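You operate a simulated robot arm through the tools that you are given. There is no shell and no other tool. Be economical: measure what you need, move in short steps, check, and stop when the job is done.

The job below is to be done with a simulated two-armed robot. You get a single attempt, and the scene is never put back.

## Task
On the top of the grey bench, fold the blue cloth in half.

Only the result counts: the job must be done as asked and must still hold three seconds after the hand-in. Knocking over, shifting, dropping, spilling or breaking anything else fails it. Flat cloth is picked up by pressing the open fingertips on it (5 to 10 N) and closing them slowly along it; thin cloth reads only 2 to 8 mm in the jaws.

## Robot
Two 7-joint arms with two-finger parallel grippers on one trunk, on a base that drives. Base frame: it is fixed to the floor where the robot stands at the start and does not move with it; the origin is under the middle of the robot, x ahead of it, y to its left, z up. Units: mm, rad, N and s.
The left shoulder is at the start at [70, 163, 1195], the right one opposite. Places, roughly: top of the grey bench [600, 100, 900]. Payload 3.43 kg a hand.
The tool frame of a hand sits at the grasp point between the pads (the TCP): z along the fingers, y along the line on which they close. The tips reach 34 mm beyond it. The gripper opens to 128 mm. The fingers are 24 mm wide and 12 mm thick; the gripper's body (48 by 130 mm) begins 96 mm behind the TCP.
Orientation is that of the tool frame in the base frame, as [roll, pitch, yaw] about the fixed x, y, z axes, in that order (R = Rz(yaw) Ry(pitch) Rx(roll)). With the fingers straight down and closing along the base's y, the tool's x points along the base's -x, its y along +y and its z along -z.

## Interface
- The arms move only by the tool move_arm. It takes "left_moves", "right_moves" or both (then of equal length, played together; a hand with none holds still); each is a list of rows, each an object (a shift or turn left out is 0, a gripper value left out holds the last) with "gripper": the opening, from 0 (shut) to 1 (fully open); "xyz": the shift along the base's x, y, z in units of 30 mm (1.0 is 30 mm), a list of three; "turn": the turn, a rotation vector about the base's x, y, z in units of 5 degrees (1.0 is 5 degrees), a list of three. In form: [{"gripper": gripper, "xyz": [dx, dy, dz], "turn": [ax, ay, az]}, ...]. A call has 1 to 8 rows; each row shifts and turns the commanded pose from where the row before left it. A call with a number of a shift or a turn outside -1 to 1 is refused whole. Rows are played at 5 a second. More than 50 mm and 0.15 rad between two rows, or a gripper value outside its range, and nothing of the call is played. A pose out of reach is approached as far as the arm can. The call stops where the force on the tool passes 40 N (or 10 N more than at its start, if that is more) or the arm is blocked; 0.2 s more then pass. Each finger travels about 153 mm/s and halts on what it meets, pressing with about 36 N; the grip force reading is that of the motor and also rises with nothing between the fingers. The clock runs only during rows and for 0.2 s after the last one: add rows that do not move to give the fingers time. The reply holds the time, the measured pose of the TCP, the force on the tool along the base axes, the opening and the grip force, in the units named above and with some noise, and new pictures: "show" is both (left out), scene, wrist or none (wrist: the cameras of the hands that moved).
- Cameras (640 x 400 px; columns grow to the right, rows downward): "scene" is now at [137.4, -10.8, 1420.9]; the picture's right is [-0.11, -0.99, 0.00], its down [-0.58, 0.07, -0.81] and it looks along [0.81, -0.09, -0.58] (base axes); focal length 282 px, centre (320, 200). "left" rides on the left gripper at [-36, 0, -98] in its tool frame; the picture's right is [0.00, -1.00, 0.00], its down [0.97, 0.00, -0.24] and it looks along [0.24, 0.00, 0.97] (tool axes); focal length 218 px, centre (320, 200). "right" rides on the right gripper at [-36, 0, -98] in its tool frame; the picture's right is [0.00, -1.00, 0.00], its down [0.97, 0.00, -0.24] and it looks along [0.24, 0.00, 0.97] (tool axes); focal length 218 px, centre (320, 200). There is no depth. A picture from a camera that has moved, and an enlarged one, comes with that camera's place and axes in the base frame and with its lens.
- move_column(by): slides the trunk up (or, below 0, down) by that many mm; the arms and the scene camera ride with it, the base frame stays. It gives what a move gives, with no picture.
- base_move(legs): drives the robot by 1 to 6 legs, each [ahead, left, turn to the left] in mm, mm and rad, along the robot's own axes; the way and the turn of a leg run together, so that a leg with both is an arc; at most 1500 mm and 3.142 rad a leg. The arms and the cameras ride along, it lands a little off, and it stops where it bumps. It gives what a move gives, and a new picture of the scene camera.
- aim_head(pan, tilt): turns the head with the scene camera to pan (to the left, within 1.501 rad either way) and tilt (down, from -0.506 to 1.204), counted from straight ahead of the robot. It gives what a move gives, and a new picture of the scene camera.
- zoom(camera, box): a new picture of the part [left, top, right, bottom] of that camera's present view, enlarged. No time passes.
- hand_in(): hands the job in; it is judged then, once.

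Go step by step. Nothing tells you exact positions but the pictures and the camera data: compare them with the known pose of the tool, close in by small moves and look again before you grip or let go. The budget is 120 turns and 170 pictures, counting those below and the enlarged ones. Unless the task says otherwise, let go and move clear before handing in, and close with one line.

The tools are called as name(argument=value, ...) on one line, values as JSON. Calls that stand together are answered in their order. move_arm: Moves the arms, as the interface text tells. Its arguments: {"type":"object","properties":{"left_moves":{"type":"array","items":{"type":"object","properties":{"gripper":{"type":"number"},"xyz":{"type":"array","items":{"type":"number"}},"turn":{"type":"array","items":{"type":"number"}}}}},"right_moves":{"type":"array","items":{"type":"object","properties":{"gripper":{"type":"number"},"xyz":{"type":"array","items":{"type":"number"}},"turn":{"type":"array","items":{"type":"number"}}}}},"show":{"type":"string","enum":["both","scene","wrist","none"]}},"required":[]} The other tools are called the same way: move_column (by) slides the trunk up or down; base_move (legs) drives the base; aim_head (pan, tilt) turns the head that bears the scene camera; zoom (camera, box) takes an enlarged picture of a part of a camera's view; hand_in () hands the job in.

At the start:

```text
clock: 0.0
left_position: [565.2, 202.4, 1104.3]
left_tcp_rot: [3.141, -0.001, -3.14]
left_contact_force: [-0.1, -1.1, 1.0]
left_opening: 127.8
left_finger_force: 0.0
right_position: [651.7, -311.1, 1051.7]
right_tcp_rot: [-3.141, -0.002, -3.141]
right_contact_force: [-0.4, -0.3, -0.2]
right_opening: 127.9
right_finger_force: 0.1
trunk travel left (down, up): [-675.0, 265.0]
robot x, y, heading: [3.7, -1.2, 0.003]
head pan, tilt: [-0.115, 0.625]
```

scene: 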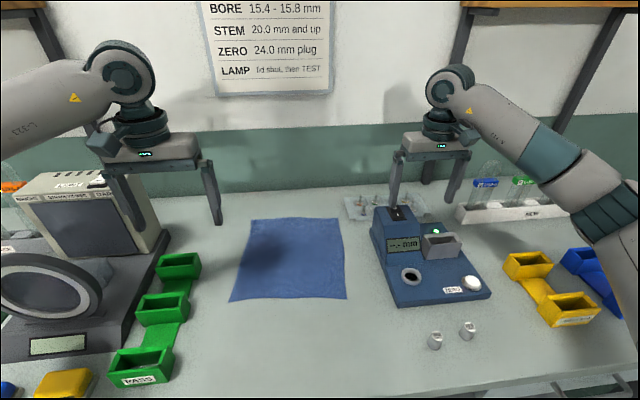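
right: 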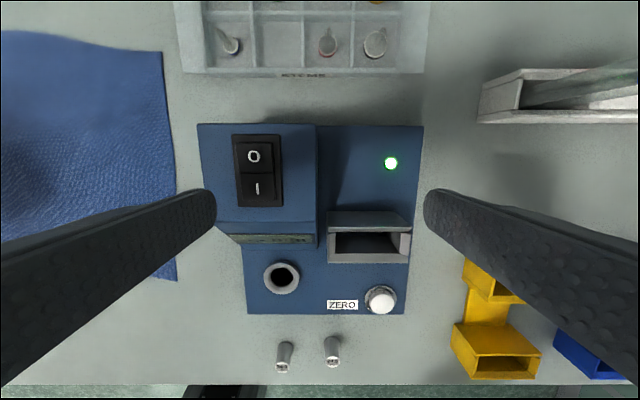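
left: 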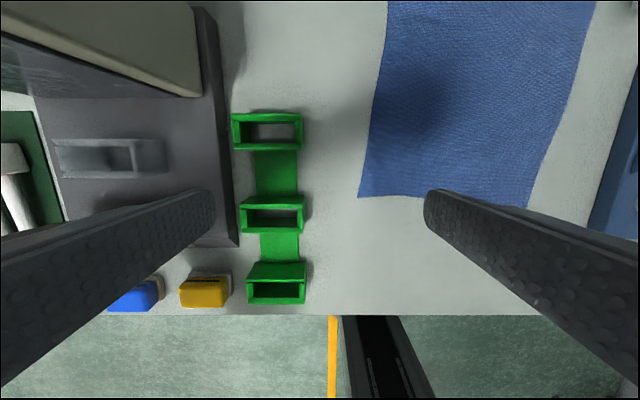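

The blue cloth is about 250 x 280 mm with its near edge around x≈515, its far edge around x≈790, and the bench top at z≈887. I plan to grip the two far corners and fold them to the near edge, so I'll hover both hands over those corners first.

move_arm(left_moves=[{"gripper": 0.27, "xyz": [0.94, -0.48, -0.25], "turn": [0, 0, -0.18]}, {"xyz": [0.94, -0.48, -0.25], "turn": [0, 0, -0.18]}, {"xyz": [0.94, -0.48, -0.25], "turn": [0, 0, -0.18]}, {"xyz": [0.94, -0.48, -0.25], "turn": [0, 0, -0.18]}, {"xyz": [0.94, -0.48, -0.25], "turn": [0, 0, -0.18]}, {"xyz": [0.94, -0.48, -0.25], "turn": [0, 0, -0.18]}, {"xyz": [0.94, -0.48, -0.25], "turn": [0, 0, -0.18]}, {"xyz": [0.94, -0.48, -0.25], "turn": [0, 0, -0.18]}], right_moves=[{"gripper": 0.27, "xyz": [0.475, 0.85, -0.04], "turn": [0, 0, -0.18]}, {"xyz": [0.475, 0.85, -0.04], "turn": [0, 0, -0.18]}, {"xyz": [0.475, 0.85, -0.04], "turn": [0, 0, -0.18]}, {"xyz": [0.475, 0.85, -0.04], "turn": [0, 0, -0.18]}, {"xyz": [0.475, 0.85, -0.04], "turn": [0, 0, -0.18]}, {"xyz": [0.475, 0.85, -0.04], "turn": [0, 0, -0.18]}, {"xyz": [0.475, 0.85, -0.04], "turn": [0, 0, -0.18]}, {"xyz": [0.475, 0.85, -0.04], "turn": [0, 0, -0.18]}])

```text
clock: 1.8
left_position: [796.0, 87.2, 1044.1]
left_tcp_rot: [3.141, 0.001, 3.016]
left_contact_force: [0.8, 0.4, -0.4]
left_opening: 34.3
left_finger_force: 0.0
right_position: [764.1, -109.6, 1037.5]
right_tcp_rot: [3.14, -0.003, 3.014]
right_contact_force: [0.5, -0.3, -0.3]
right_opening: 34.7
right_finger_force: 0.1
trunk travel left (down, up): [-675.0, 265.0]
robot x, y, heading: [0.3, 2.1, -0.002]
head pan, tilt: [-0.115, 0.625]
camera scene: at [138.2, -11.6, 1420.8], right [-0.12, -0.99, 0.0], down [-0.58, 0.07, -0.81], along [0.81, -0.09, -0.59], focal length 282 px, centre (320, 200)
camera right: at [800.0, -114.8, 1136.1], right [-0.13, -0.99, 0.0], down [-0.96, 0.12, 0.24], along [-0.24, 0.03, -0.97], focal length 218 px, centre (320, 200)
camera left: at [831.2, 83.1, 1142.5], right [-0.13, -0.99, 0.0], down [-0.96, 0.12, 0.24], along [-0.24, 0.03, -0.97], focal length 218 px, centre (320, 200)
```

scene: 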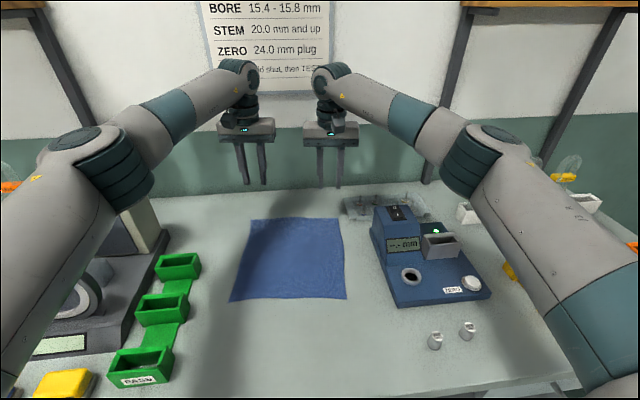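
right: 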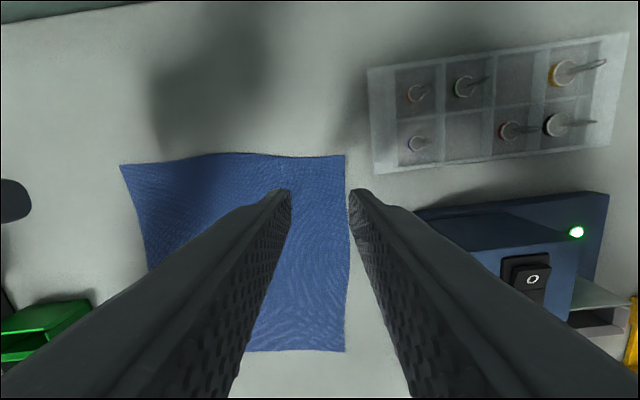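
left: 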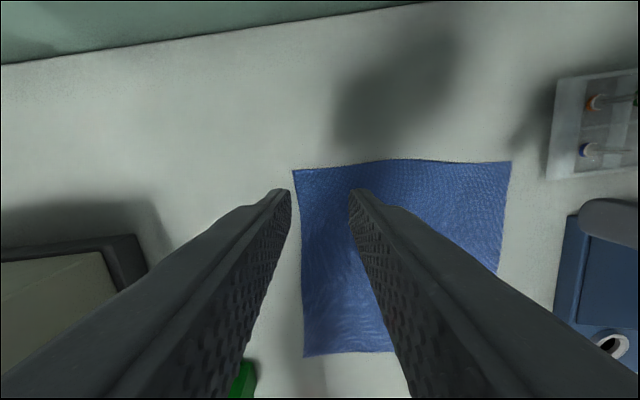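

Both wrist views put the far corners at about (808,117) and (785,-138). I'll make small corrections and descend to about 40 mm above contact.

move_arm(left_moves=[{"xyz": [-0.13, -0.13, -0.7]}, {"xyz": [0, 0, -0.7]}, {"xyz": [0, 0, -0.7]}, {"xyz": [0, 0, -0.8]}], right_moves=[{"xyz": [0.2, 0.13, -0.6]}, {"xyz": [0.16, 0.13, -0.6]}, {"xyz": [0, 0, -0.7]}, {"xyz": [0, 0, -0.8]}])

```text
clock: 2.8
left_position: [789.9, 83.6, 954.8]
left_tcp_rot: [-3.14, 0.0, 3.017]
left_contact_force: [-0.2, 0.1, -0.4]
left_opening: 34.5
left_finger_force: 0.1
right_position: [777.4, -100.7, 956.7]
right_tcp_rot: [3.141, -0.002, 3.014]
right_contact_force: [0.7, 0.1, -0.3]
right_opening: 34.5
right_finger_force: 0.1
trunk travel left (down, up): [-675.0, 265.0]
robot x, y, heading: [0.2, 1.9, -0.006]
head pan, tilt: [-0.115, 0.625]
camera scene: at [139.0, -10.6, 1420.8], right [-0.11, -0.99, 0.0], down [-0.58, 0.07, -0.81], along [0.81, -0.09, -0.59], focal length 282 px, centre (320, 200)
camera right: at [813.7, -106.9, 1054.9], right [-0.13, -0.99, 0.0], down [-0.96, 0.12, 0.24], along [-0.24, 0.03, -0.97], focal length 218 px, centre (320, 200)
camera left: at [826.3, 79.2, 1052.6], right [-0.12, -0.99, 0.0], down [-0.96, 0.12, 0.24], along [-0.24, 0.03, -0.97], focal length 218 px, centre (320, 200)
```

scene: 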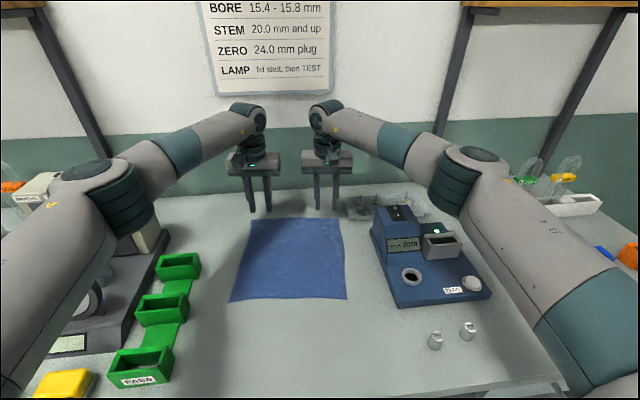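
right: 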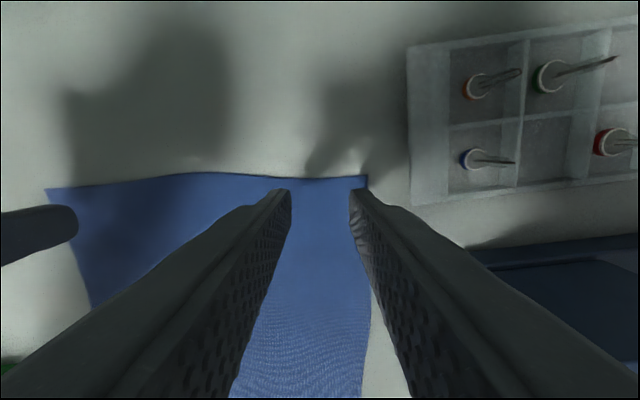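
left: 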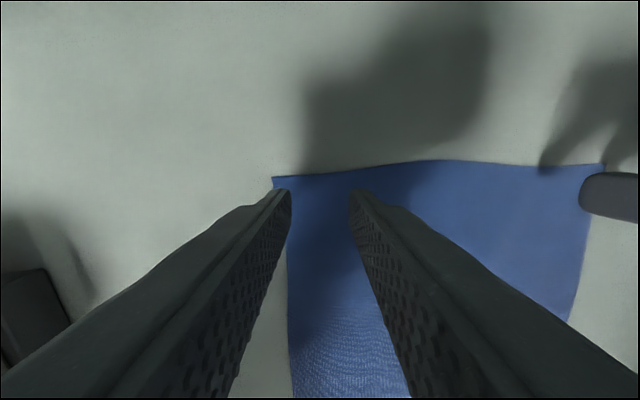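

Both finger pairs sit just inside the corners. I'll nudge them slightly inward and go down near contact.

move_arm(left_moves=[{"xyz": [-0.1, -0.2, -0.4]}, {"xyz": [0, 0, -0.4]}, {"xyz": [0, 0, -0.1]}], right_moves=[{"xyz": [-0.13, 0, -0.43]}, {"xyz": [0, 0, -0.43]}, {"xyz": [0, 0, -0.1]}], show="none")

move_arm(left_moves=[{"xyz": [0, 0, -0.07]}, {}], right_moves=[{"xyz": [0, 0, -0.07]}, {}], show="wrist")

```text
clock: 3.6
left_position: [785.4, 76.9, 929.9]
left_tcp_rot: [3.14, -0.001, 3.017]
left_contact_force: [-0.2, -0.2, -0.2]
left_opening: 34.7
left_finger_force: 0.1
right_position: [772.1, -100.0, 930.2]
right_tcp_rot: [-3.141, -0.001, 3.017]
right_contact_force: [-0.1, 0.7, -0.8]
right_opening: 34.5
right_finger_force: 0.1
trunk travel left (down, up): [-675.0, 265.0]
robot x, y, heading: [0.4, -2.1, 0.0]
head pan, tilt: [-0.115, 0.625]
```

```text
clock: 4.2
left_position: [785.2, 78.2, 928.1]
left_tcp_rot: [-3.141, 0.0, 3.017]
left_contact_force: [-0.2, -0.3, 0.2]
left_opening: 34.6
left_finger_force: 0.0
right_position: [770.7, -99.5, 928.0]
right_tcp_rot: [3.141, 0.001, 3.015]
right_contact_force: [-0.2, 0.3, -0.6]
right_opening: 34.4
right_finger_force: 0.1
trunk travel left (down, up): [-675.0, 265.0]
robot x, y, heading: [1.4, -0.9, 0.005]
head pan, tilt: [-0.115, 0.625]
camera right: at [808.2, -105.3, 1026.5], right [-0.13, -0.99, 0.0], down [-0.96, 0.12, 0.24], along [-0.24, 0.03, -0.97], focal length 218 px, centre (320, 200)
camera left: at [821.2, 73.3, 1025.8], right [-0.12, -0.99, 0.0], down [-0.96, 0.12, 0.24], along [-0.24, 0.03, -0.97], focal length 218 px, centre (320, 200)
```

right: 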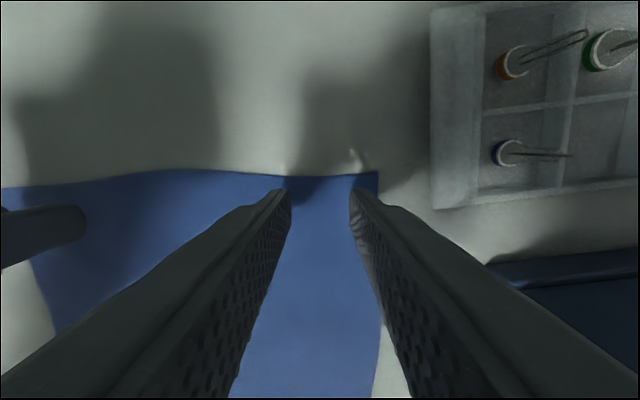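
left: 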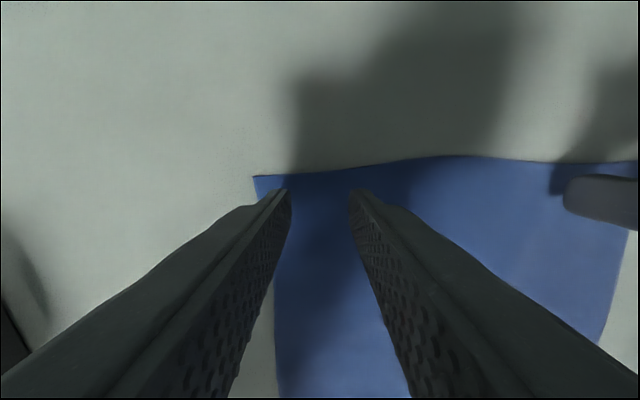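

Both hands are nicely placed just above the cloth, with no contact yet. I'll step down until I read 5–10 N.

move_arm(left_moves=[{"xyz": [0, 0, -0.1]}, {"xyz": [0, 0, -0.07]}, {}], right_moves=[{"xyz": [0, 0, -0.1]}, {"xyz": [0, 0, -0.07]}, {}], show="none")

```text
clock: 5.0
left_position: [784.1, 77.4, 922.4]
left_tcp_rot: [-3.141, 0.001, 3.018]
left_contact_force: [-0.5, 0.3, 0.0]
left_opening: 34.8
left_finger_force: 0.1
right_position: [771.7, -97.4, 922.5]
right_tcp_rot: [3.142, 0.0, 3.016]
right_contact_force: [-0.3, 0.2, -0.1]
right_opening: 34.5
right_finger_force: 0.1
trunk travel left (down, up): [-675.0, 265.0]
robot x, y, heading: [0.8, -0.7, 0.001]
head pan, tilt: [-0.115, 0.625]
```

move_arm(left_moves=[{"xyz": [0, 0, -0.07]}, {"xyz": [0, 0, -0.04]}, {}], right_moves=[{"xyz": [0, 0, -0.07]}, {"xyz": [0, 0, -0.04]}, {}], show="none")

```text
clock: 5.8
left_position: [785.2, 76.1, 917.9]
left_tcp_rot: [-3.141, 0.001, 3.018]
left_contact_force: [-0.5, 0.2, -0.5]
left_opening: 34.8
left_finger_force: 0.1
right_position: [773.0, -98.5, 919.7]
right_tcp_rot: [-3.14, 0.001, 3.016]
right_contact_force: [0.0, -0.1, 0.0]
right_opening: 34.6
right_finger_force: 0.1
trunk travel left (down, up): [-675.0, 265.0]
robot x, y, heading: [-2.7, -1.0, 0.006]
head pan, tilt: [-0.115, 0.625]
```

move_arm(left_moves=[{"xyz": [0, 0, -0.07]}, {"xyz": [0, 0, -0.04]}, {}], right_moves=[{"xyz": [0, 0, -0.07]}, {"xyz": [0, 0, -0.04]}, {}], show="wrist")

```text
clock: 6.6
left_position: [785.2, 77.4, 916.2]
left_tcp_rot: [3.141, 0.0, 3.016]
left_contact_force: [-0.4, -0.6, 0.4]
left_opening: 34.9
left_finger_force: 0.1
right_position: [772.0, -98.7, 918.1]
right_tcp_rot: [-3.141, 0.0, 3.018]
right_contact_force: [0.0, -0.5, -0.2]
right_opening: 34.4
right_finger_force: 0.1
trunk travel left (down, up): [-675.0, 265.0]
robot x, y, heading: [-1.1, 0.6, -0.002]
head pan, tilt: [-0.115, 0.625]
camera right: at [807.8, -105.1, 1015.5], right [-0.13, -0.99, 0.0], down [-0.96, 0.12, 0.24], along [-0.24, 0.03, -0.97], focal length 218 px, centre (320, 200)
camera left: at [821.3, 73.0, 1013.9], right [-0.12, -0.99, 0.0], down [-0.96, 0.12, 0.24], along [-0.24, 0.03, -0.97], focal length 218 px, centre (320, 200)
```

right: 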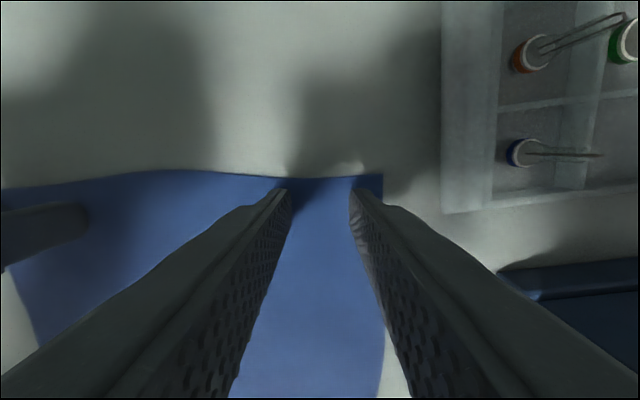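
left: 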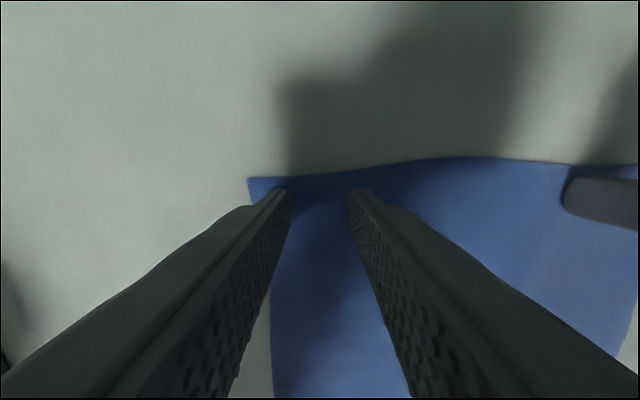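

No contact yet, and the shadows still stand off from the tips, so I'll continue down in small steps.

move_arm(left_moves=[{"xyz": [0, 0, -0.08]}, {"xyz": [0, 0, -0.05]}, {}], right_moves=[{"xyz": [0, 0, -0.08]}, {"xyz": [0, 0, -0.08]}, {}], show="none")

move_arm(left_moves=[{"xyz": [0, 0, -0.06]}, {}], right_moves=[{"xyz": [0, 0, -0.06]}, {}], show="none")

```text
clock: 7.4
left_position: [784.0, 76.1, 915.1]
left_tcp_rot: [-3.14, 0.003, 3.018]
left_contact_force: [4.4, 0.3, 13.9]
left_opening: 34.6
left_finger_force: 0.0
right_position: [769.6, -98.7, 916.0]
right_tcp_rot: [-3.141, 0.004, 3.016]
right_contact_force: [3.7, -0.9, 12.0]
right_opening: 34.6
right_finger_force: 0.0
trunk travel left (down, up): [-675.0, 265.0]
robot x, y, heading: [-3.1, -2.5, 0.003]
head pan, tilt: [-0.115, 0.625]
```

```text
clock: 8.0
left_position: [783.2, 76.5, 915.3]
left_tcp_rot: [3.141, 0.006, 3.017]
left_contact_force: [5.7, -0.1, 25.4]
left_opening: 34.7
left_finger_force: 0.0
right_position: [769.6, -99.7, 916.0]
right_tcp_rot: [3.141, 0.005, 3.015]
right_contact_force: [5.8, -0.5, 22.2]
right_opening: 34.7
right_finger_force: 0.1
trunk travel left (down, up): [-675.0, 265.0]
robot x, y, heading: [1.4, 1.5, 0.001]
head pan, tilt: [-0.115, 0.625]
```

The tips are in contact at TCP z≈915 and pressing too hard. I'll ease to about 7 N, then close slowly.

move_arm(left_moves=[{"xyz": [0, 0, 0.095]}, {}], right_moves=[{"xyz": [0, 0, 0.08]}, {}], show="none")

```text
clock: 8.6
left_position: [783.3, 76.8, 915.2]
left_tcp_rot: [3.141, 0.004, 3.017]
left_contact_force: [4.3, 1.7, 19.6]
left_opening: 34.9
left_finger_force: 0.2
right_position: [768.4, -98.9, 916.3]
right_tcp_rot: [-3.141, 0.004, 3.017]
right_contact_force: [3.4, -2.1, 17.0]
right_opening: 34.8
right_finger_force: 0.0
trunk travel left (down, up): [-675.0, 265.0]
robot x, y, heading: [0.1, 1.5, 0.002]
head pan, tilt: [-0.115, 0.625]
```

move_arm(left_moves=[{"xyz": [0, 0, 0.1]}, {}], right_moves=[{"xyz": [0, 0, 0.09]}, {}], show="none")

```text
clock: 9.2
left_position: [784.1, 77.9, 915.9]
left_tcp_rot: [-3.141, 0.0, 3.017]
left_contact_force: [-1.7, 0.0, 8.3]
left_opening: 34.8
left_finger_force: 0.0
right_position: [769.8, -98.9, 916.1]
right_tcp_rot: [-3.139, -0.001, 3.016]
right_contact_force: [-0.1, -1.1, 2.4]
right_opening: 34.6
right_finger_force: 0.0
trunk travel left (down, up): [-675.0, 265.0]
robot x, y, heading: [0.2, -0.2, 0.001]
head pan, tilt: [-0.115, 0.625]
```

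move_arm(left_moves=[{"gripper": 0.25}, {"gripper": 0.22}, {"gripper": 0.19}, {"gripper": 0.16}, {"gripper": 0.13}, {"gripper": 0.1}], right_moves=[{"gripper": 0.25, "xyz": [0, 0, -0.03]}, {"gripper": 0.22}, {"gripper": 0.19}, {"gripper": 0.16}, {"gripper": 0.13}, {"gripper": 0.1}], show="wrist")

```text
clock: 10.6
left_position: [786.7, 77.6, 915.5]
left_tcp_rot: [-3.14, -0.001, 3.017]
left_contact_force: [-0.5, -1.0, 1.9]
left_opening: 12.6
left_finger_force: 0.1
right_position: [771.0, -98.8, 915.6]
right_tcp_rot: [3.142, 0.0, 3.016]
right_contact_force: [-0.5, 1.1, 3.7]
right_opening: 13.0
right_finger_force: 0.0
trunk travel left (down, up): [-675.0, 265.0]
robot x, y, heading: [-2.6, 2.2, -0.004]
head pan, tilt: [-0.115, 0.625]
camera right: at [807.2, -104.2, 1013.7], right [-0.13, -0.99, 0.0], down [-0.96, 0.12, 0.24], along [-0.24, 0.03, -0.97], focal length 218 px, centre (320, 200)
camera left: at [821.4, 73.1, 1013.8], right [-0.12, -0.99, 0.0], down [-0.96, 0.12, 0.24], along [-0.24, 0.03, -0.97], focal length 218 px, centre (320, 200)
```

right: 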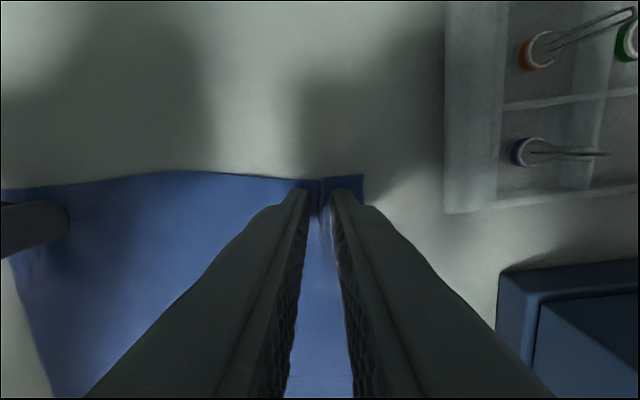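
left: 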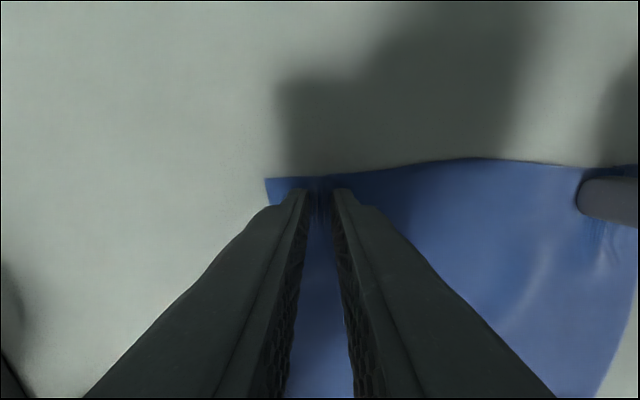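

Ridges are forming between the fingers in both hands. I'll press a touch more on each and close fully.

move_arm(left_moves=[{"gripper": 0.07, "xyz": [0, 0, -0.04]}, {"gripper": 0.04}, {"gripper": 0.01}, {"gripper": 0}, {}, {}], right_moves=[{"gripper": 0.07, "xyz": [0, 0, -0.03]}, {"gripper": 0.04}, {"gripper": 0.01}, {"gripper": 0}, {}, {}], show="wrist")

```text
clock: 12.0
left_position: [785.5, 77.5, 916.7]
left_tcp_rot: [-3.139, 0.002, 3.016]
left_contact_force: [-1.5, -16.3, 2.8]
left_opening: 2.2
left_finger_force: 36.2
right_position: [771.2, -97.1, 916.4]
right_tcp_rot: [3.139, 0.002, 3.017]
right_contact_force: [3.5, 18.2, 11.8]
right_opening: 2.2
right_finger_force: 36.3
trunk travel left (down, up): [-675.0, 265.0]
robot x, y, heading: [1.7, -2.6, -0.004]
head pan, tilt: [-0.115, 0.625]
camera right: at [806.5, -102.8, 1013.5], right [-0.12, -0.99, 0.0], down [-0.96, 0.12, 0.24], along [-0.24, 0.03, -0.97], focal length 218 px, centre (320, 200)
camera left: at [820.1, 72.5, 1013.7], right [-0.13, -0.99, 0.0], down [-0.96, 0.12, 0.24], along [-0.24, 0.03, -0.97], focal length 218 px, centre (320, 200)
```

right: 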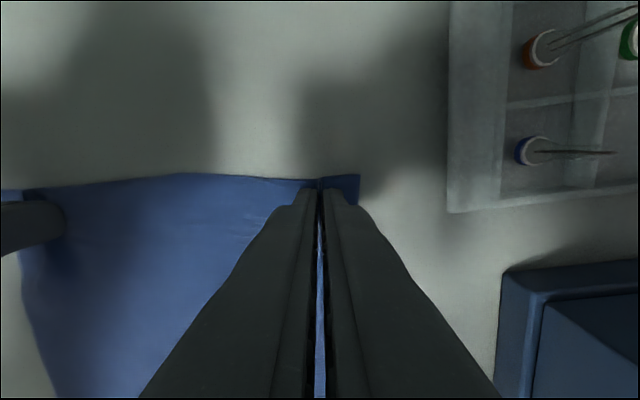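
left: 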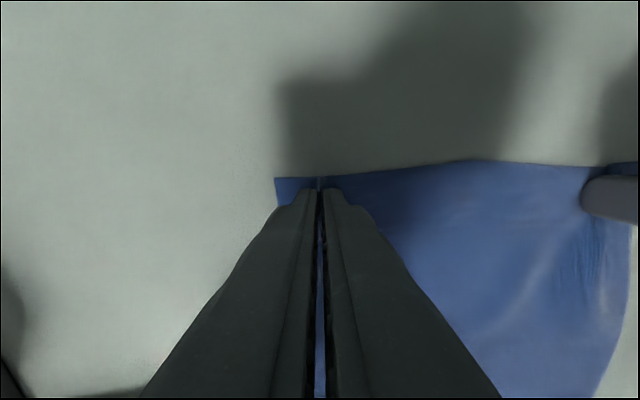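

Both read 2.2 mm, and the cloth is pulled taut between the hands. I'll relax it slightly and lift a bit to check the grip.

move_arm(left_moves=[{"xyz": [0, -0.06, 0.3]}, {"xyz": [-0.2, -0.06, 0.5]}, {"xyz": [-0.3, 0, 0.6]}], right_moves=[{"xyz": [0, 0.06, 0.3]}, {"xyz": [-0.2, 0.06, 0.5]}, {"xyz": [-0.3, 0, 0.6]}])

```text
clock: 12.8
left_position: [770.8, 74.5, 956.1]
left_tcp_rot: [3.14, -0.001, 3.017]
left_contact_force: [-0.5, -8.5, -0.2]
left_opening: 2.1
left_finger_force: 36.2
right_position: [756.1, -95.2, 957.7]
right_tcp_rot: [-3.14, -0.001, 3.016]
right_contact_force: [-0.5, 8.4, 0.4]
right_opening: 2.2
right_finger_force: 35.9
trunk travel left (down, up): [-675.0, 265.0]
robot x, y, heading: [1.4, 1.8, 0.006]
head pan, tilt: [-0.115, 0.625]
camera scene: at [136.6, -10.7, 1420.9], right [-0.12, -0.99, 0.0], down [-0.58, 0.07, -0.81], along [0.81, -0.09, -0.58], focal length 282 px, centre (320, 200)
camera right: at [792.4, -101.5, 1054.4], right [-0.13, -0.99, 0.0], down [-0.96, 0.12, 0.24], along [-0.24, 0.03, -0.97], focal length 218 px, centre (320, 200)
camera left: at [805.1, 70.8, 1054.5], right [-0.12, -0.99, 0.0], down [-0.96, 0.12, 0.24], along [-0.24, 0.03, -0.97], focal length 218 px, centre (320, 200)
```

scene: 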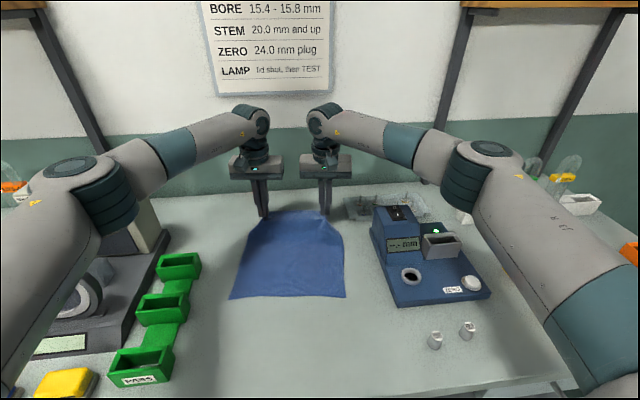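
right: 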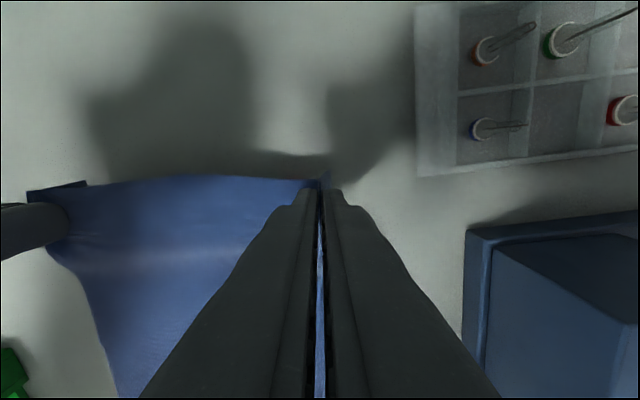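
left: 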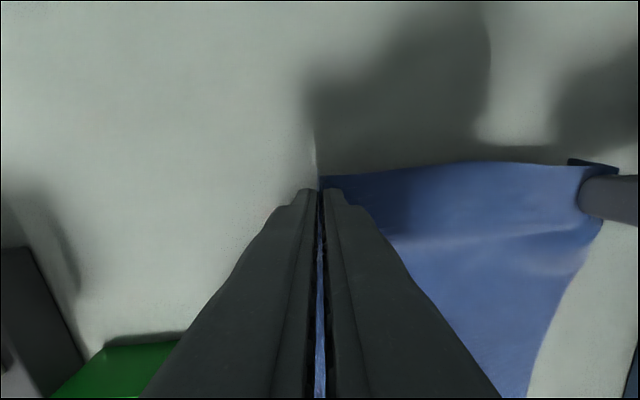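

Both far corners are held and lifted cleanly. Next I'll swing the edge along an arc over the fold line, tilting the fingers forward as it turns over.

move_arm(left_moves=[{"xyz": [-0.37, 0.05, 0.655], "turn": [-0.08, -0.645, 0]}, {"xyz": [-0.48, 0.05, 0.58], "turn": [-0.08, -0.645, 0]}, {"xyz": [-0.58, 0.05, 0.49], "turn": [-0.08, -0.645, 0]}, {"xyz": [-0.66, 0.05, 0.385], "turn": [-0.08, -0.645, 0]}, {"xyz": [-0.73, 0.05, 0.27], "turn": [-0.08, -0.645, 0]}, {"xyz": [-0.76, 0.05, 0.14], "turn": [-0.08, -0.645, 0]}, {"xyz": [-0.78, 0.05, 0.01], "turn": [-0.08, -0.645, 0]}], right_moves=[{"xyz": [-0.37, 0.05, 0.655], "turn": [-0.08, -0.645, 0]}, {"xyz": [-0.48, 0.05, 0.58], "turn": [-0.08, -0.645, 0]}, {"xyz": [-0.58, 0.05, 0.49], "turn": [-0.08, -0.645, 0]}, {"xyz": [-0.66, 0.05, 0.385], "turn": [-0.08, -0.645, 0]}, {"xyz": [-0.73, 0.05, 0.27], "turn": [-0.08, -0.645, 0]}, {"xyz": [-0.76, 0.05, 0.14], "turn": [-0.08, -0.645, 0]}, {"xyz": [-0.78, 0.05, 0.01], "turn": [-0.08, -0.645, 0]}])

```text
clock: 14.4
left_position: [638.5, 81.2, 1035.0]
left_tcp_rot: [3.14, 0.4, 3.018]
left_contact_force: [-0.4, 0.2, -1.2]
left_opening: 2.0
left_finger_force: 35.6
right_position: [625.8, -84.6, 1031.0]
right_tcp_rot: [-3.141, 0.401, 3.016]
right_contact_force: [0.9, 1.4, 0.7]
right_opening: 2.1
right_finger_force: 36.0
trunk travel left (down, up): [-675.0, 265.0]
robot x, y, heading: [-0.6, 0.0, 0.0]
head pan, tilt: [-0.115, 0.625]
camera scene: at [135.7, -10.4, 1421.2], right [-0.12, -0.99, 0.0], down [-0.58, 0.07, -0.81], along [0.81, -0.09, -0.58], focal length 282 px, centre (320, 200)
camera right: at [621.2, -86.6, 1135.8], right [-0.13, -0.99, 0.0], down [-0.98, 0.12, -0.16], along [0.16, -0.02, -0.99], focal length 218 px, centre (320, 200)
camera left: at [632.8, 82.0, 1139.9], right [-0.12, -0.99, 0.0], down [-0.98, 0.12, -0.16], along [0.16, -0.02, -0.99], focal length 218 px, centre (320, 200)
```

scene: 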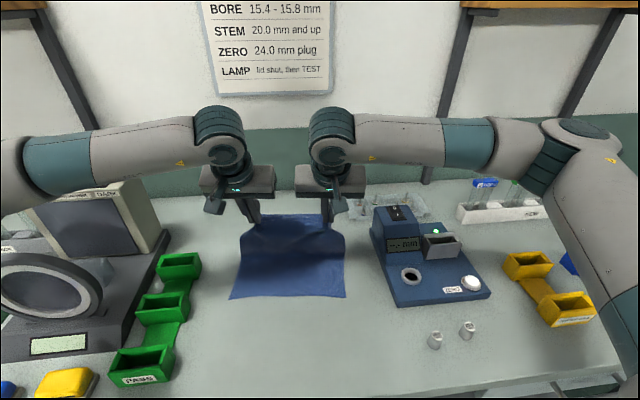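
right: 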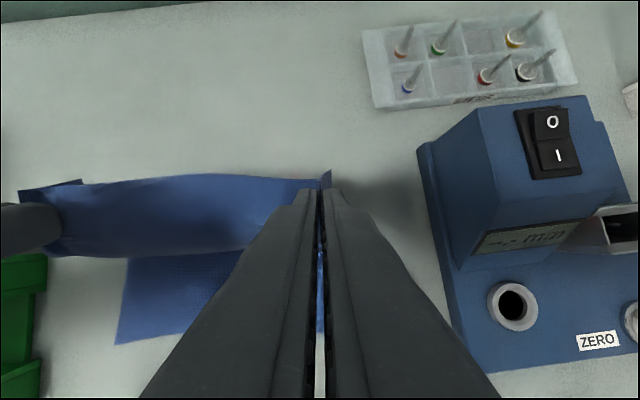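
left: 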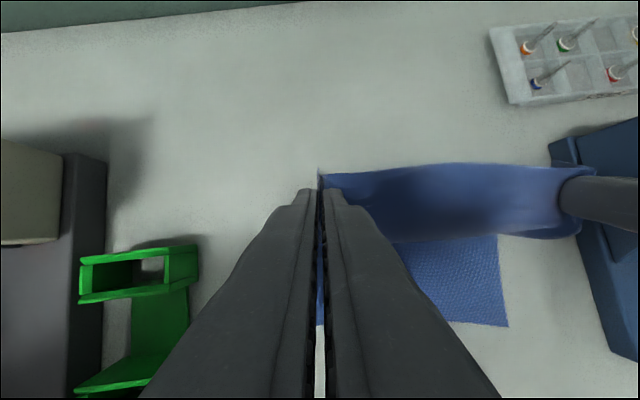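

The lower half stays put and the edge is standing over the fold line. I'll continue the arc down toward the near edge.

move_arm(left_moves=[{"xyz": [-0.77, 0.07, -0.12], "turn": [-0.08, -0.645, 0]}, {"xyz": [-0.74, 0.07, -0.25], "turn": [-0.08, -0.645, 0]}, {"xyz": [-0.69, 0.07, -0.375], "turn": [-0.08, -0.645, 0]}, {"xyz": [-0.61, 0.07, -0.48], "turn": [-0.08, -0.645, 0]}, {"xyz": [-0.52, 0.07, -0.59], "turn": [-0.08, -0.645, 0]}, {"xyz": [-0.41, 0.07, -0.66], "turn": [-0.08, -0.645, 0]}], right_moves=[{"xyz": [-0.77, 0.04, -0.12], "turn": [-0.08, -0.645, 0]}, {"xyz": [-0.74, 0.04, -0.25], "turn": [-0.08, -0.645, 0]}, {"xyz": [-0.69, 0.04, -0.375], "turn": [-0.08, -0.645, 0]}, {"xyz": [-0.61, 0.04, -0.48], "turn": [-0.08, -0.645, 0]}, {"xyz": [-0.52, 0.04, -0.59], "turn": [-0.08, -0.645, 0]}, {"xyz": [-0.41, 0.04, -0.66], "turn": [-0.08, -0.645, 0]}])

```text
clock: 15.8
left_position: [527.3, 97.9, 958.7]
left_tcp_rot: [-3.138, 0.741, 3.018]
left_contact_force: [-0.7, -14.5, -0.5]
left_opening: 2.2
left_finger_force: 36.1
right_position: [515.2, -76.1, 957.1]
right_tcp_rot: [3.136, 0.74, 3.014]
right_contact_force: [1.0, 13.9, -0.2]
right_opening: 1.9
right_finger_force: 35.9
trunk travel left (down, up): [-675.0, 265.0]
robot x, y, heading: [-6.1, 0.6, -0.005]
head pan, tilt: [-0.115, 0.625]
camera scene: at [137.4, -10.0, 1421.1], right [-0.12, -0.99, 0.0], down [-0.58, 0.07, -0.81], along [0.81, -0.09, -0.58], focal length 282 px, centre (320, 200)
camera right: at [475.5, -72.9, 1053.4], right [-0.12, -0.99, 0.0], down [-0.87, 0.11, -0.48], along [0.47, -0.06, -0.88], focal length 218 px, centre (320, 200)
camera left: at [488.5, 102.2, 1056.2], right [-0.13, -0.99, 0.0], down [-0.87, 0.11, -0.48], along [0.47, -0.06, -0.88], focal length 218 px, centre (320, 200)
```

scene: 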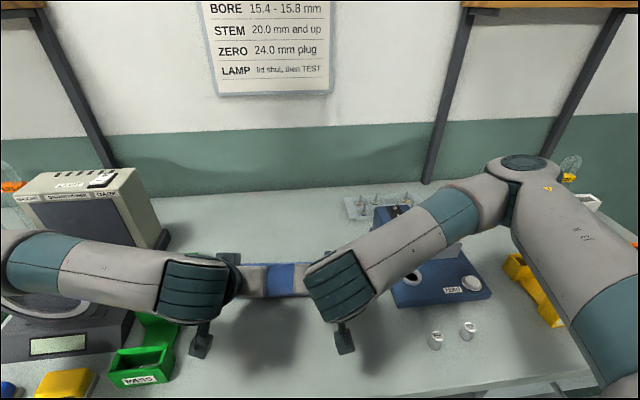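
right: 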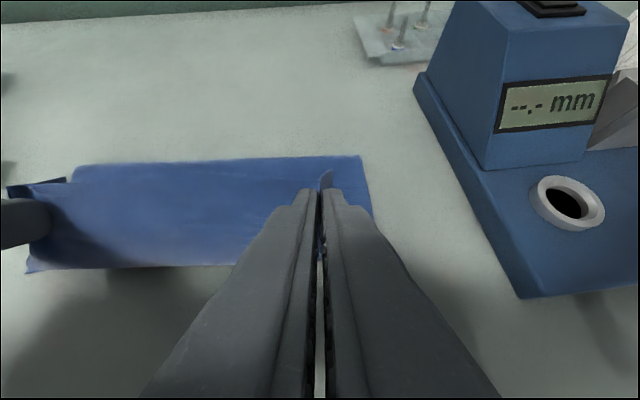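
left: 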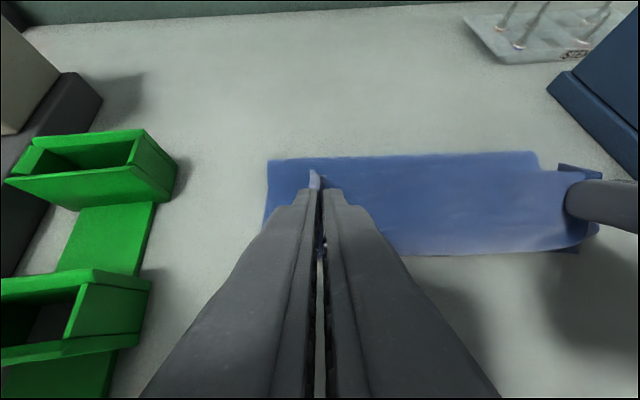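

The folded edge is now about 50 mm above the near edge. I'll lower it almost to the bench and check the alignment.

move_arm(left_moves=[{"xyz": [-0.1, -0.04, -0.5]}, {"xyz": [-0.1, 0, -0.4]}, {"xyz": [-0.05, 0, -0.3]}], right_moves=[{"xyz": [-0.1, 0.04, -0.5]}, {"xyz": [-0.1, 0, -0.4]}, {"xyz": [-0.05, 0, -0.25]}])

```text
clock: 16.6
left_position: [519.9, 95.4, 923.1]
left_tcp_rot: [3.141, 0.738, 3.016]
left_contact_force: [-0.7, -13.0, -0.7]
left_opening: 2.1
left_finger_force: 35.6
right_position: [506.2, -76.7, 921.8]
right_tcp_rot: [3.139, 0.738, 3.016]
right_contact_force: [1.1, 11.7, -0.7]
right_opening: 2.2
right_finger_force: 35.5
trunk travel left (down, up): [-675.0, 265.0]
robot x, y, heading: [-3.9, 3.2, 0.001]
head pan, tilt: [-0.115, 0.625]
camera scene: at [137.5, -10.5, 1420.9], right [-0.11, -0.99, 0.0], down [-0.58, 0.07, -0.81], along [0.81, -0.09, -0.58], focal length 282 px, centre (320, 200)
camera right: at [467.5, -73.3, 1019.1], right [-0.12, -0.99, 0.0], down [-0.87, 0.11, -0.48], along [0.47, -0.06, -0.88], focal length 218 px, centre (320, 200)
camera left: at [480.2, 100.7, 1019.7], right [-0.12, -0.99, 0.0], down [-0.87, 0.11, -0.48], along [0.47, -0.06, -0.88], focal length 218 px, centre (320, 200)
```

scene: 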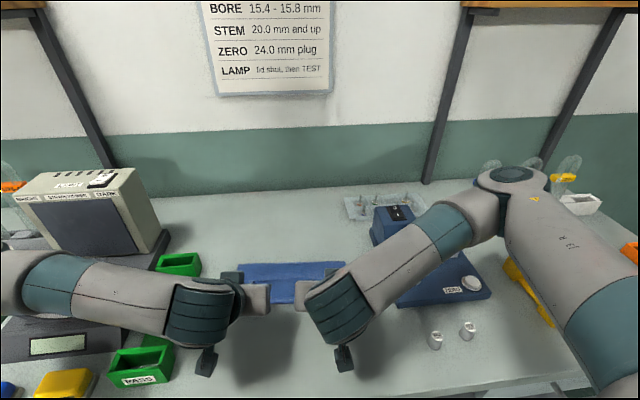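
right: 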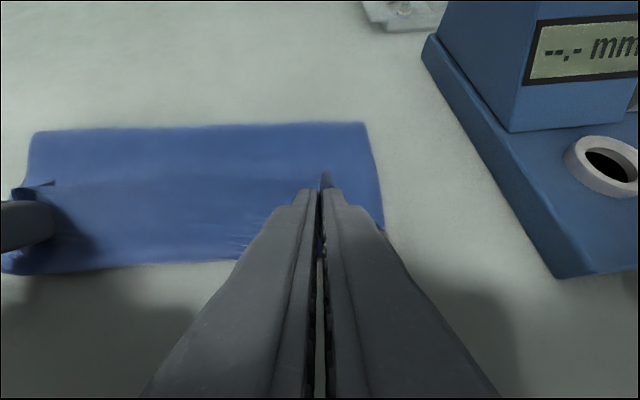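
left: 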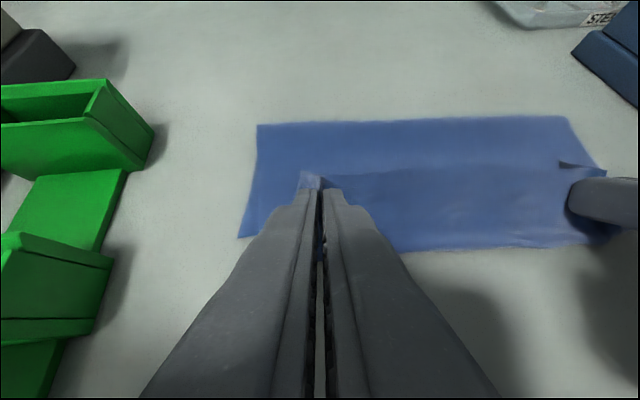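

The lower half hasn't moved, but the gripped edge strip points back over the top because the fingers aren't tilted enough. I'll raise the edge again and tilt the fingers toward horizontal so the edge will fall to the near side.

move_arm(left_moves=[{"xyz": [0.1, 0, 0.4]}, {"xyz": [0.1, 0, 0.4], "turn": [-0.11, -0.94, 0]}, {"xyz": [0.1, 0, 0.3], "turn": [-0.11, -0.94, 0]}, {"xyz": [0, 0, 0.2], "turn": [-0.11, -0.94, 0]}, {"xyz": [0, 0, 0.1], "turn": [-0.11, -0.94, 0]}, {"turn": [-0.11, -0.94, 0]}, {"turn": [-0.11, -0.94, 0]}], right_moves=[{"xyz": [0.1, 0, 0.4]}, {"xyz": [0.1, 0, 0.4], "turn": [-0.11, -0.94, 0]}, {"xyz": [0.1, 0, 0.3], "turn": [-0.11, -0.94, 0]}, {"xyz": [0, 0, 0.2], "turn": [-0.11, -0.94, 0]}, {"xyz": [0, 0, 0.1], "turn": [-0.11, -0.94, 0]}, {"turn": [-0.11, -0.94, 0]}, {"turn": [-0.11, -0.94, 0]}])

```text
clock: 18.2
left_position: [527.8, 70.3, 968.5]
left_tcp_rot: [3.128, 1.232, 3.013]
left_contact_force: [0.7, 0.7, 0.0]
left_opening: 1.6
left_finger_force: 35.6
left hand out of reach, approached as far as the arm can: row 4, 5, 6, 7
right_position: [516.8, -75.5, 965.6]
right_tcp_rot: [3.132, 1.237, 3.006]
right_contact_force: [-0.2, 0.7, 0.4]
right_opening: 2.0
right_finger_force: 35.7
trunk travel left (down, up): [-675.0, 265.0]
robot x, y, heading: [0.5, 2.9, -0.002]
head pan, tilt: [-0.115, 0.625]
camera scene: at [137.8, -7.3, 1420.9], right [-0.11, -0.99, 0.0], down [-0.58, 0.06, -0.81], along [0.81, -0.09, -0.58], focal length 282 px, centre (320, 200)
camera right: at [436.4, -66.2, 1031.5], right [-0.12, -0.99, 0.0], down [-0.54, 0.07, -0.84], along [0.83, -0.1, -0.55], focal length 218 px, centre (320, 200)
camera left: at [446.8, 80.0, 1034.8], right [-0.12, -0.99, 0.0], down [-0.54, 0.07, -0.84], along [0.83, -0.09, -0.55], focal length 218 px, centre (320, 200)
```

scene: 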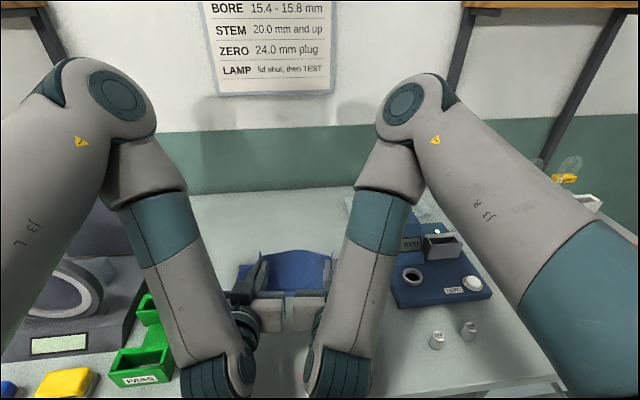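
right: 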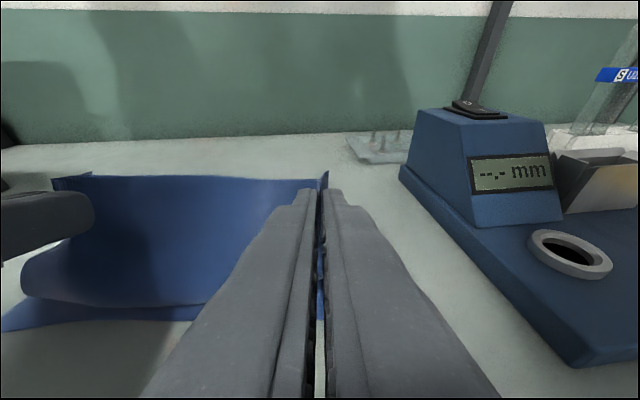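
left: 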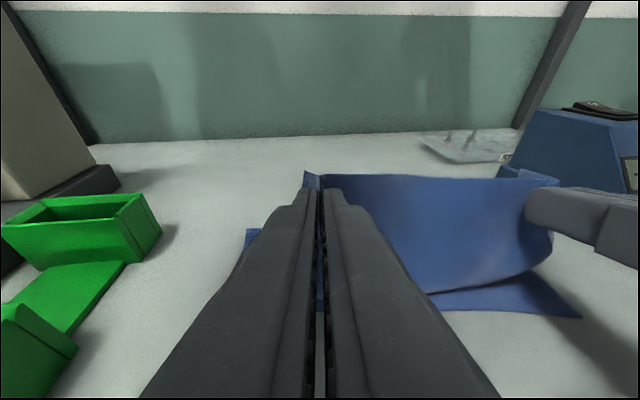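

The gripped strip now stands upright with the edge on top, though the left hand reached its limit and slid sideways to y≈70. Lowering the trunk brings the hands down and should ease the left arm's reach.

move_column(by=-30)

move_arm(left_moves=[{"turn": [0.1, 0.7, 0]}, {}], right_moves=[{"turn": [0.1, 0.7, 0]}, {}], show="wrist")

```text
clock: 18.9
left_position: [525.1, 67.3, 938.7]
left_tcp_rot: [3.12, 1.233, 3.006]
left_contact_force: [-0.2, 0.2, 0.1]
left_opening: 1.8
left_finger_force: 36.4
right_position: [514.8, -76.8, 934.2]
right_tcp_rot: [3.124, 1.233, 2.999]
right_contact_force: [-0.6, -0.5, 0.2]
right_opening: 2.1
right_finger_force: 35.6
trunk travel left (down, up): [-645.0, 295.0]
robot x, y, heading: [-1.4, 1.2, -0.002]
head pan, tilt: [-0.115, 0.625]
```

```text
clock: 19.6
left_position: [526.1, 66.5, 938.6]
left_tcp_rot: [3.121, 1.17, 3.006]
left_contact_force: [0.1, -0.6, 0.4]
left_opening: 2.0
left_finger_force: 36.5
right_position: [514.0, -77.2, 936.0]
right_tcp_rot: [3.124, 1.172, 3.001]
right_contact_force: [-0.4, 0.2, 0.7]
right_opening: 1.9
right_finger_force: 36.6
trunk travel left (down, up): [-645.0, 295.0]
robot x, y, heading: [2.3, 0.7, -0.001]
head pan, tilt: [-0.115, 0.625]
camera right: at [439.9, -68.8, 1006.8], right [-0.12, -0.99, -0.01], down [-0.59, 0.08, -0.8], along [0.8, -0.1, -0.6], focal length 218 px, centre (320, 200)
camera left: at [450.8, 76.2, 1009.8], right [-0.12, -0.99, -0.01], down [-0.6, 0.08, -0.8], along [0.79, -0.09, -0.6], focal length 218 px, centre (320, 200)
```

right: 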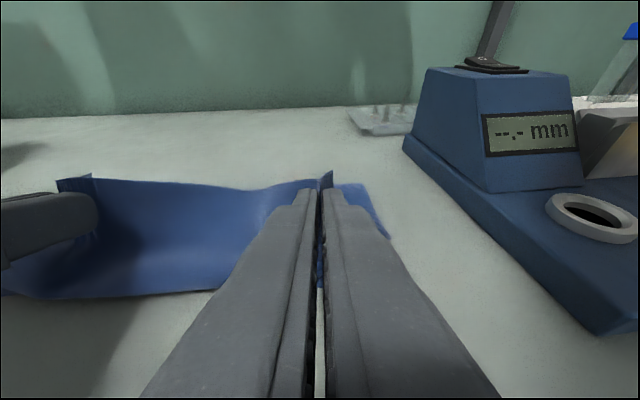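
left: 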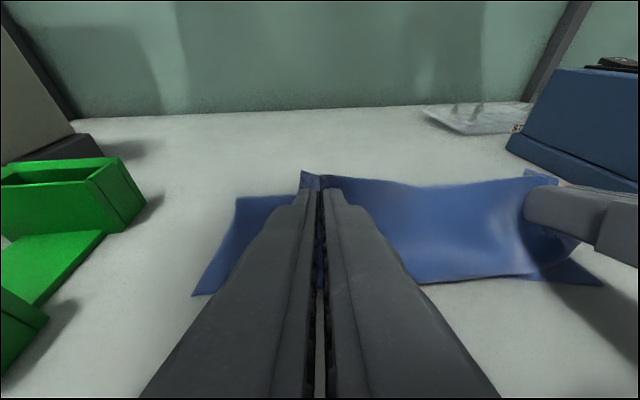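

The left hand has to go back out to y≈95. I'll do that while lowering both and pulling them slightly toward the near edge.

move_arm(left_moves=[{"xyz": [0, 0.5, -0.1]}, {"xyz": [0, 0.45, -0.2]}, {"xyz": [-0.1, 0, -0.25]}, {"xyz": [-0.2, 0, -0.2]}, {}], right_moves=[{"xyz": [0, 0, -0.1]}, {"xyz": [0, 0, -0.2]}, {"xyz": [-0.1, 0, -0.25]}, {"xyz": [-0.2, 0, -0.15]}, {}], show="wrist")

```text
clock: 20.8
left_position: [522.1, 77.1, 923.0]
left_tcp_rot: [3.117, 1.167, 3.005]
left_contact_force: [-0.6, 0.1, 0.8]
left_opening: 1.9
left_finger_force: 36.2
left hand out of reach, approached as far as the arm can: row 1, 2, 4
right_position: [507.0, -76.9, 913.6]
right_tcp_rot: [3.125, 1.171, 3.002]
right_contact_force: [0.6, -0.2, -0.4]
right_opening: 2.0
right_finger_force: 35.7
trunk travel left (down, up): [-645.0, 295.0]
robot x, y, heading: [-1.3, -3.2, 0.005]
head pan, tilt: [-0.115, 0.625]
camera right: at [431.0, -68.8, 985.3], right [-0.12, -0.99, -0.01], down [-0.59, 0.08, -0.8], along [0.8, -0.1, -0.6], focal length 218 px, centre (320, 200)
camera left: at [445.9, 84.7, 993.8], right [-0.11, -0.99, -0.01], down [-0.6, 0.08, -0.8], along [0.79, -0.08, -0.6], focal length 218 px, centre (320, 200)
```

right: 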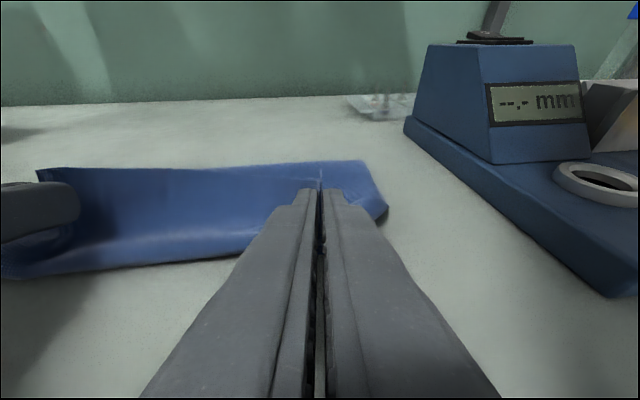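
left: 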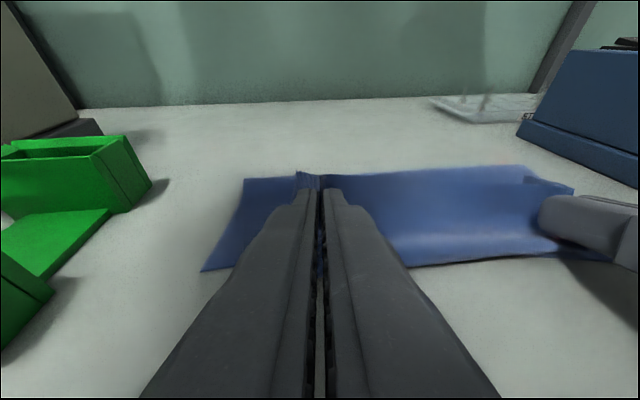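

The left arm is still short in y, so I'll give it back some tilt and move it out the rest of the way.

move_arm(left_moves=[{"xyz": [0, 0, 0], "turn": [0.1, 0.95, 0]}, {"xyz": [0, 0.3, 0], "turn": [0.1, 0.6, 0]}, {"xyz": [0, 0.3, -0.1]}, {"xyz": [-0.1, 0, -0.1]}, {}], show="both")

```text
clock: 21.9
left_position: [524.7, 89.6, 913.3]
left_tcp_rot: [3.121, 1.035, 3.006]
left_contact_force: [-0.3, -1.0, 0.8]
left_opening: 2.3
left_finger_force: 36.8
left hand out of reach, approached as far as the arm can: row 2, 3
right_position: [506.4, -77.0, 913.1]
right_tcp_rot: [3.123, 1.173, 3.0]
right_contact_force: [1.2, 0.4, 0.2]
right_opening: 1.9
right_finger_force: 36.3
trunk travel left (down, up): [-645.0, 295.0]
robot x, y, heading: [-0.5, -1.4, -0.002]
head pan, tilt: [-0.115, 0.625]
camera scene: at [137.0, -11.5, 1391.0], right [-0.12, -0.99, 0.0], down [-0.58, 0.07, -0.81], along [0.81, -0.09, -0.58], focal length 282 px, centre (320, 200)
camera left: at [459.3, 96.2, 994.6], right [-0.12, -0.99, -0.01], down [-0.7, 0.09, -0.71], along [0.71, -0.08, -0.7], focal length 218 px, centre (320, 200)
```

scene: 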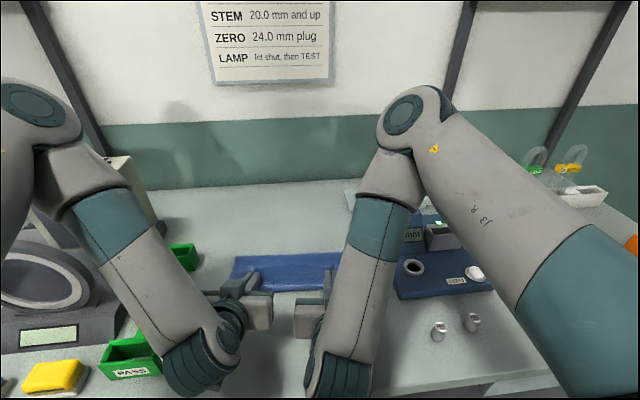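
left: 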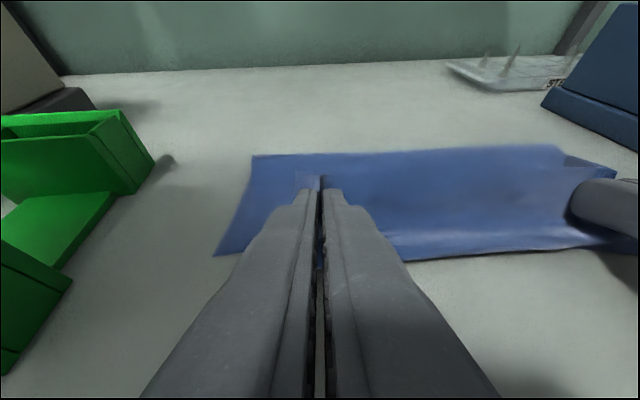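

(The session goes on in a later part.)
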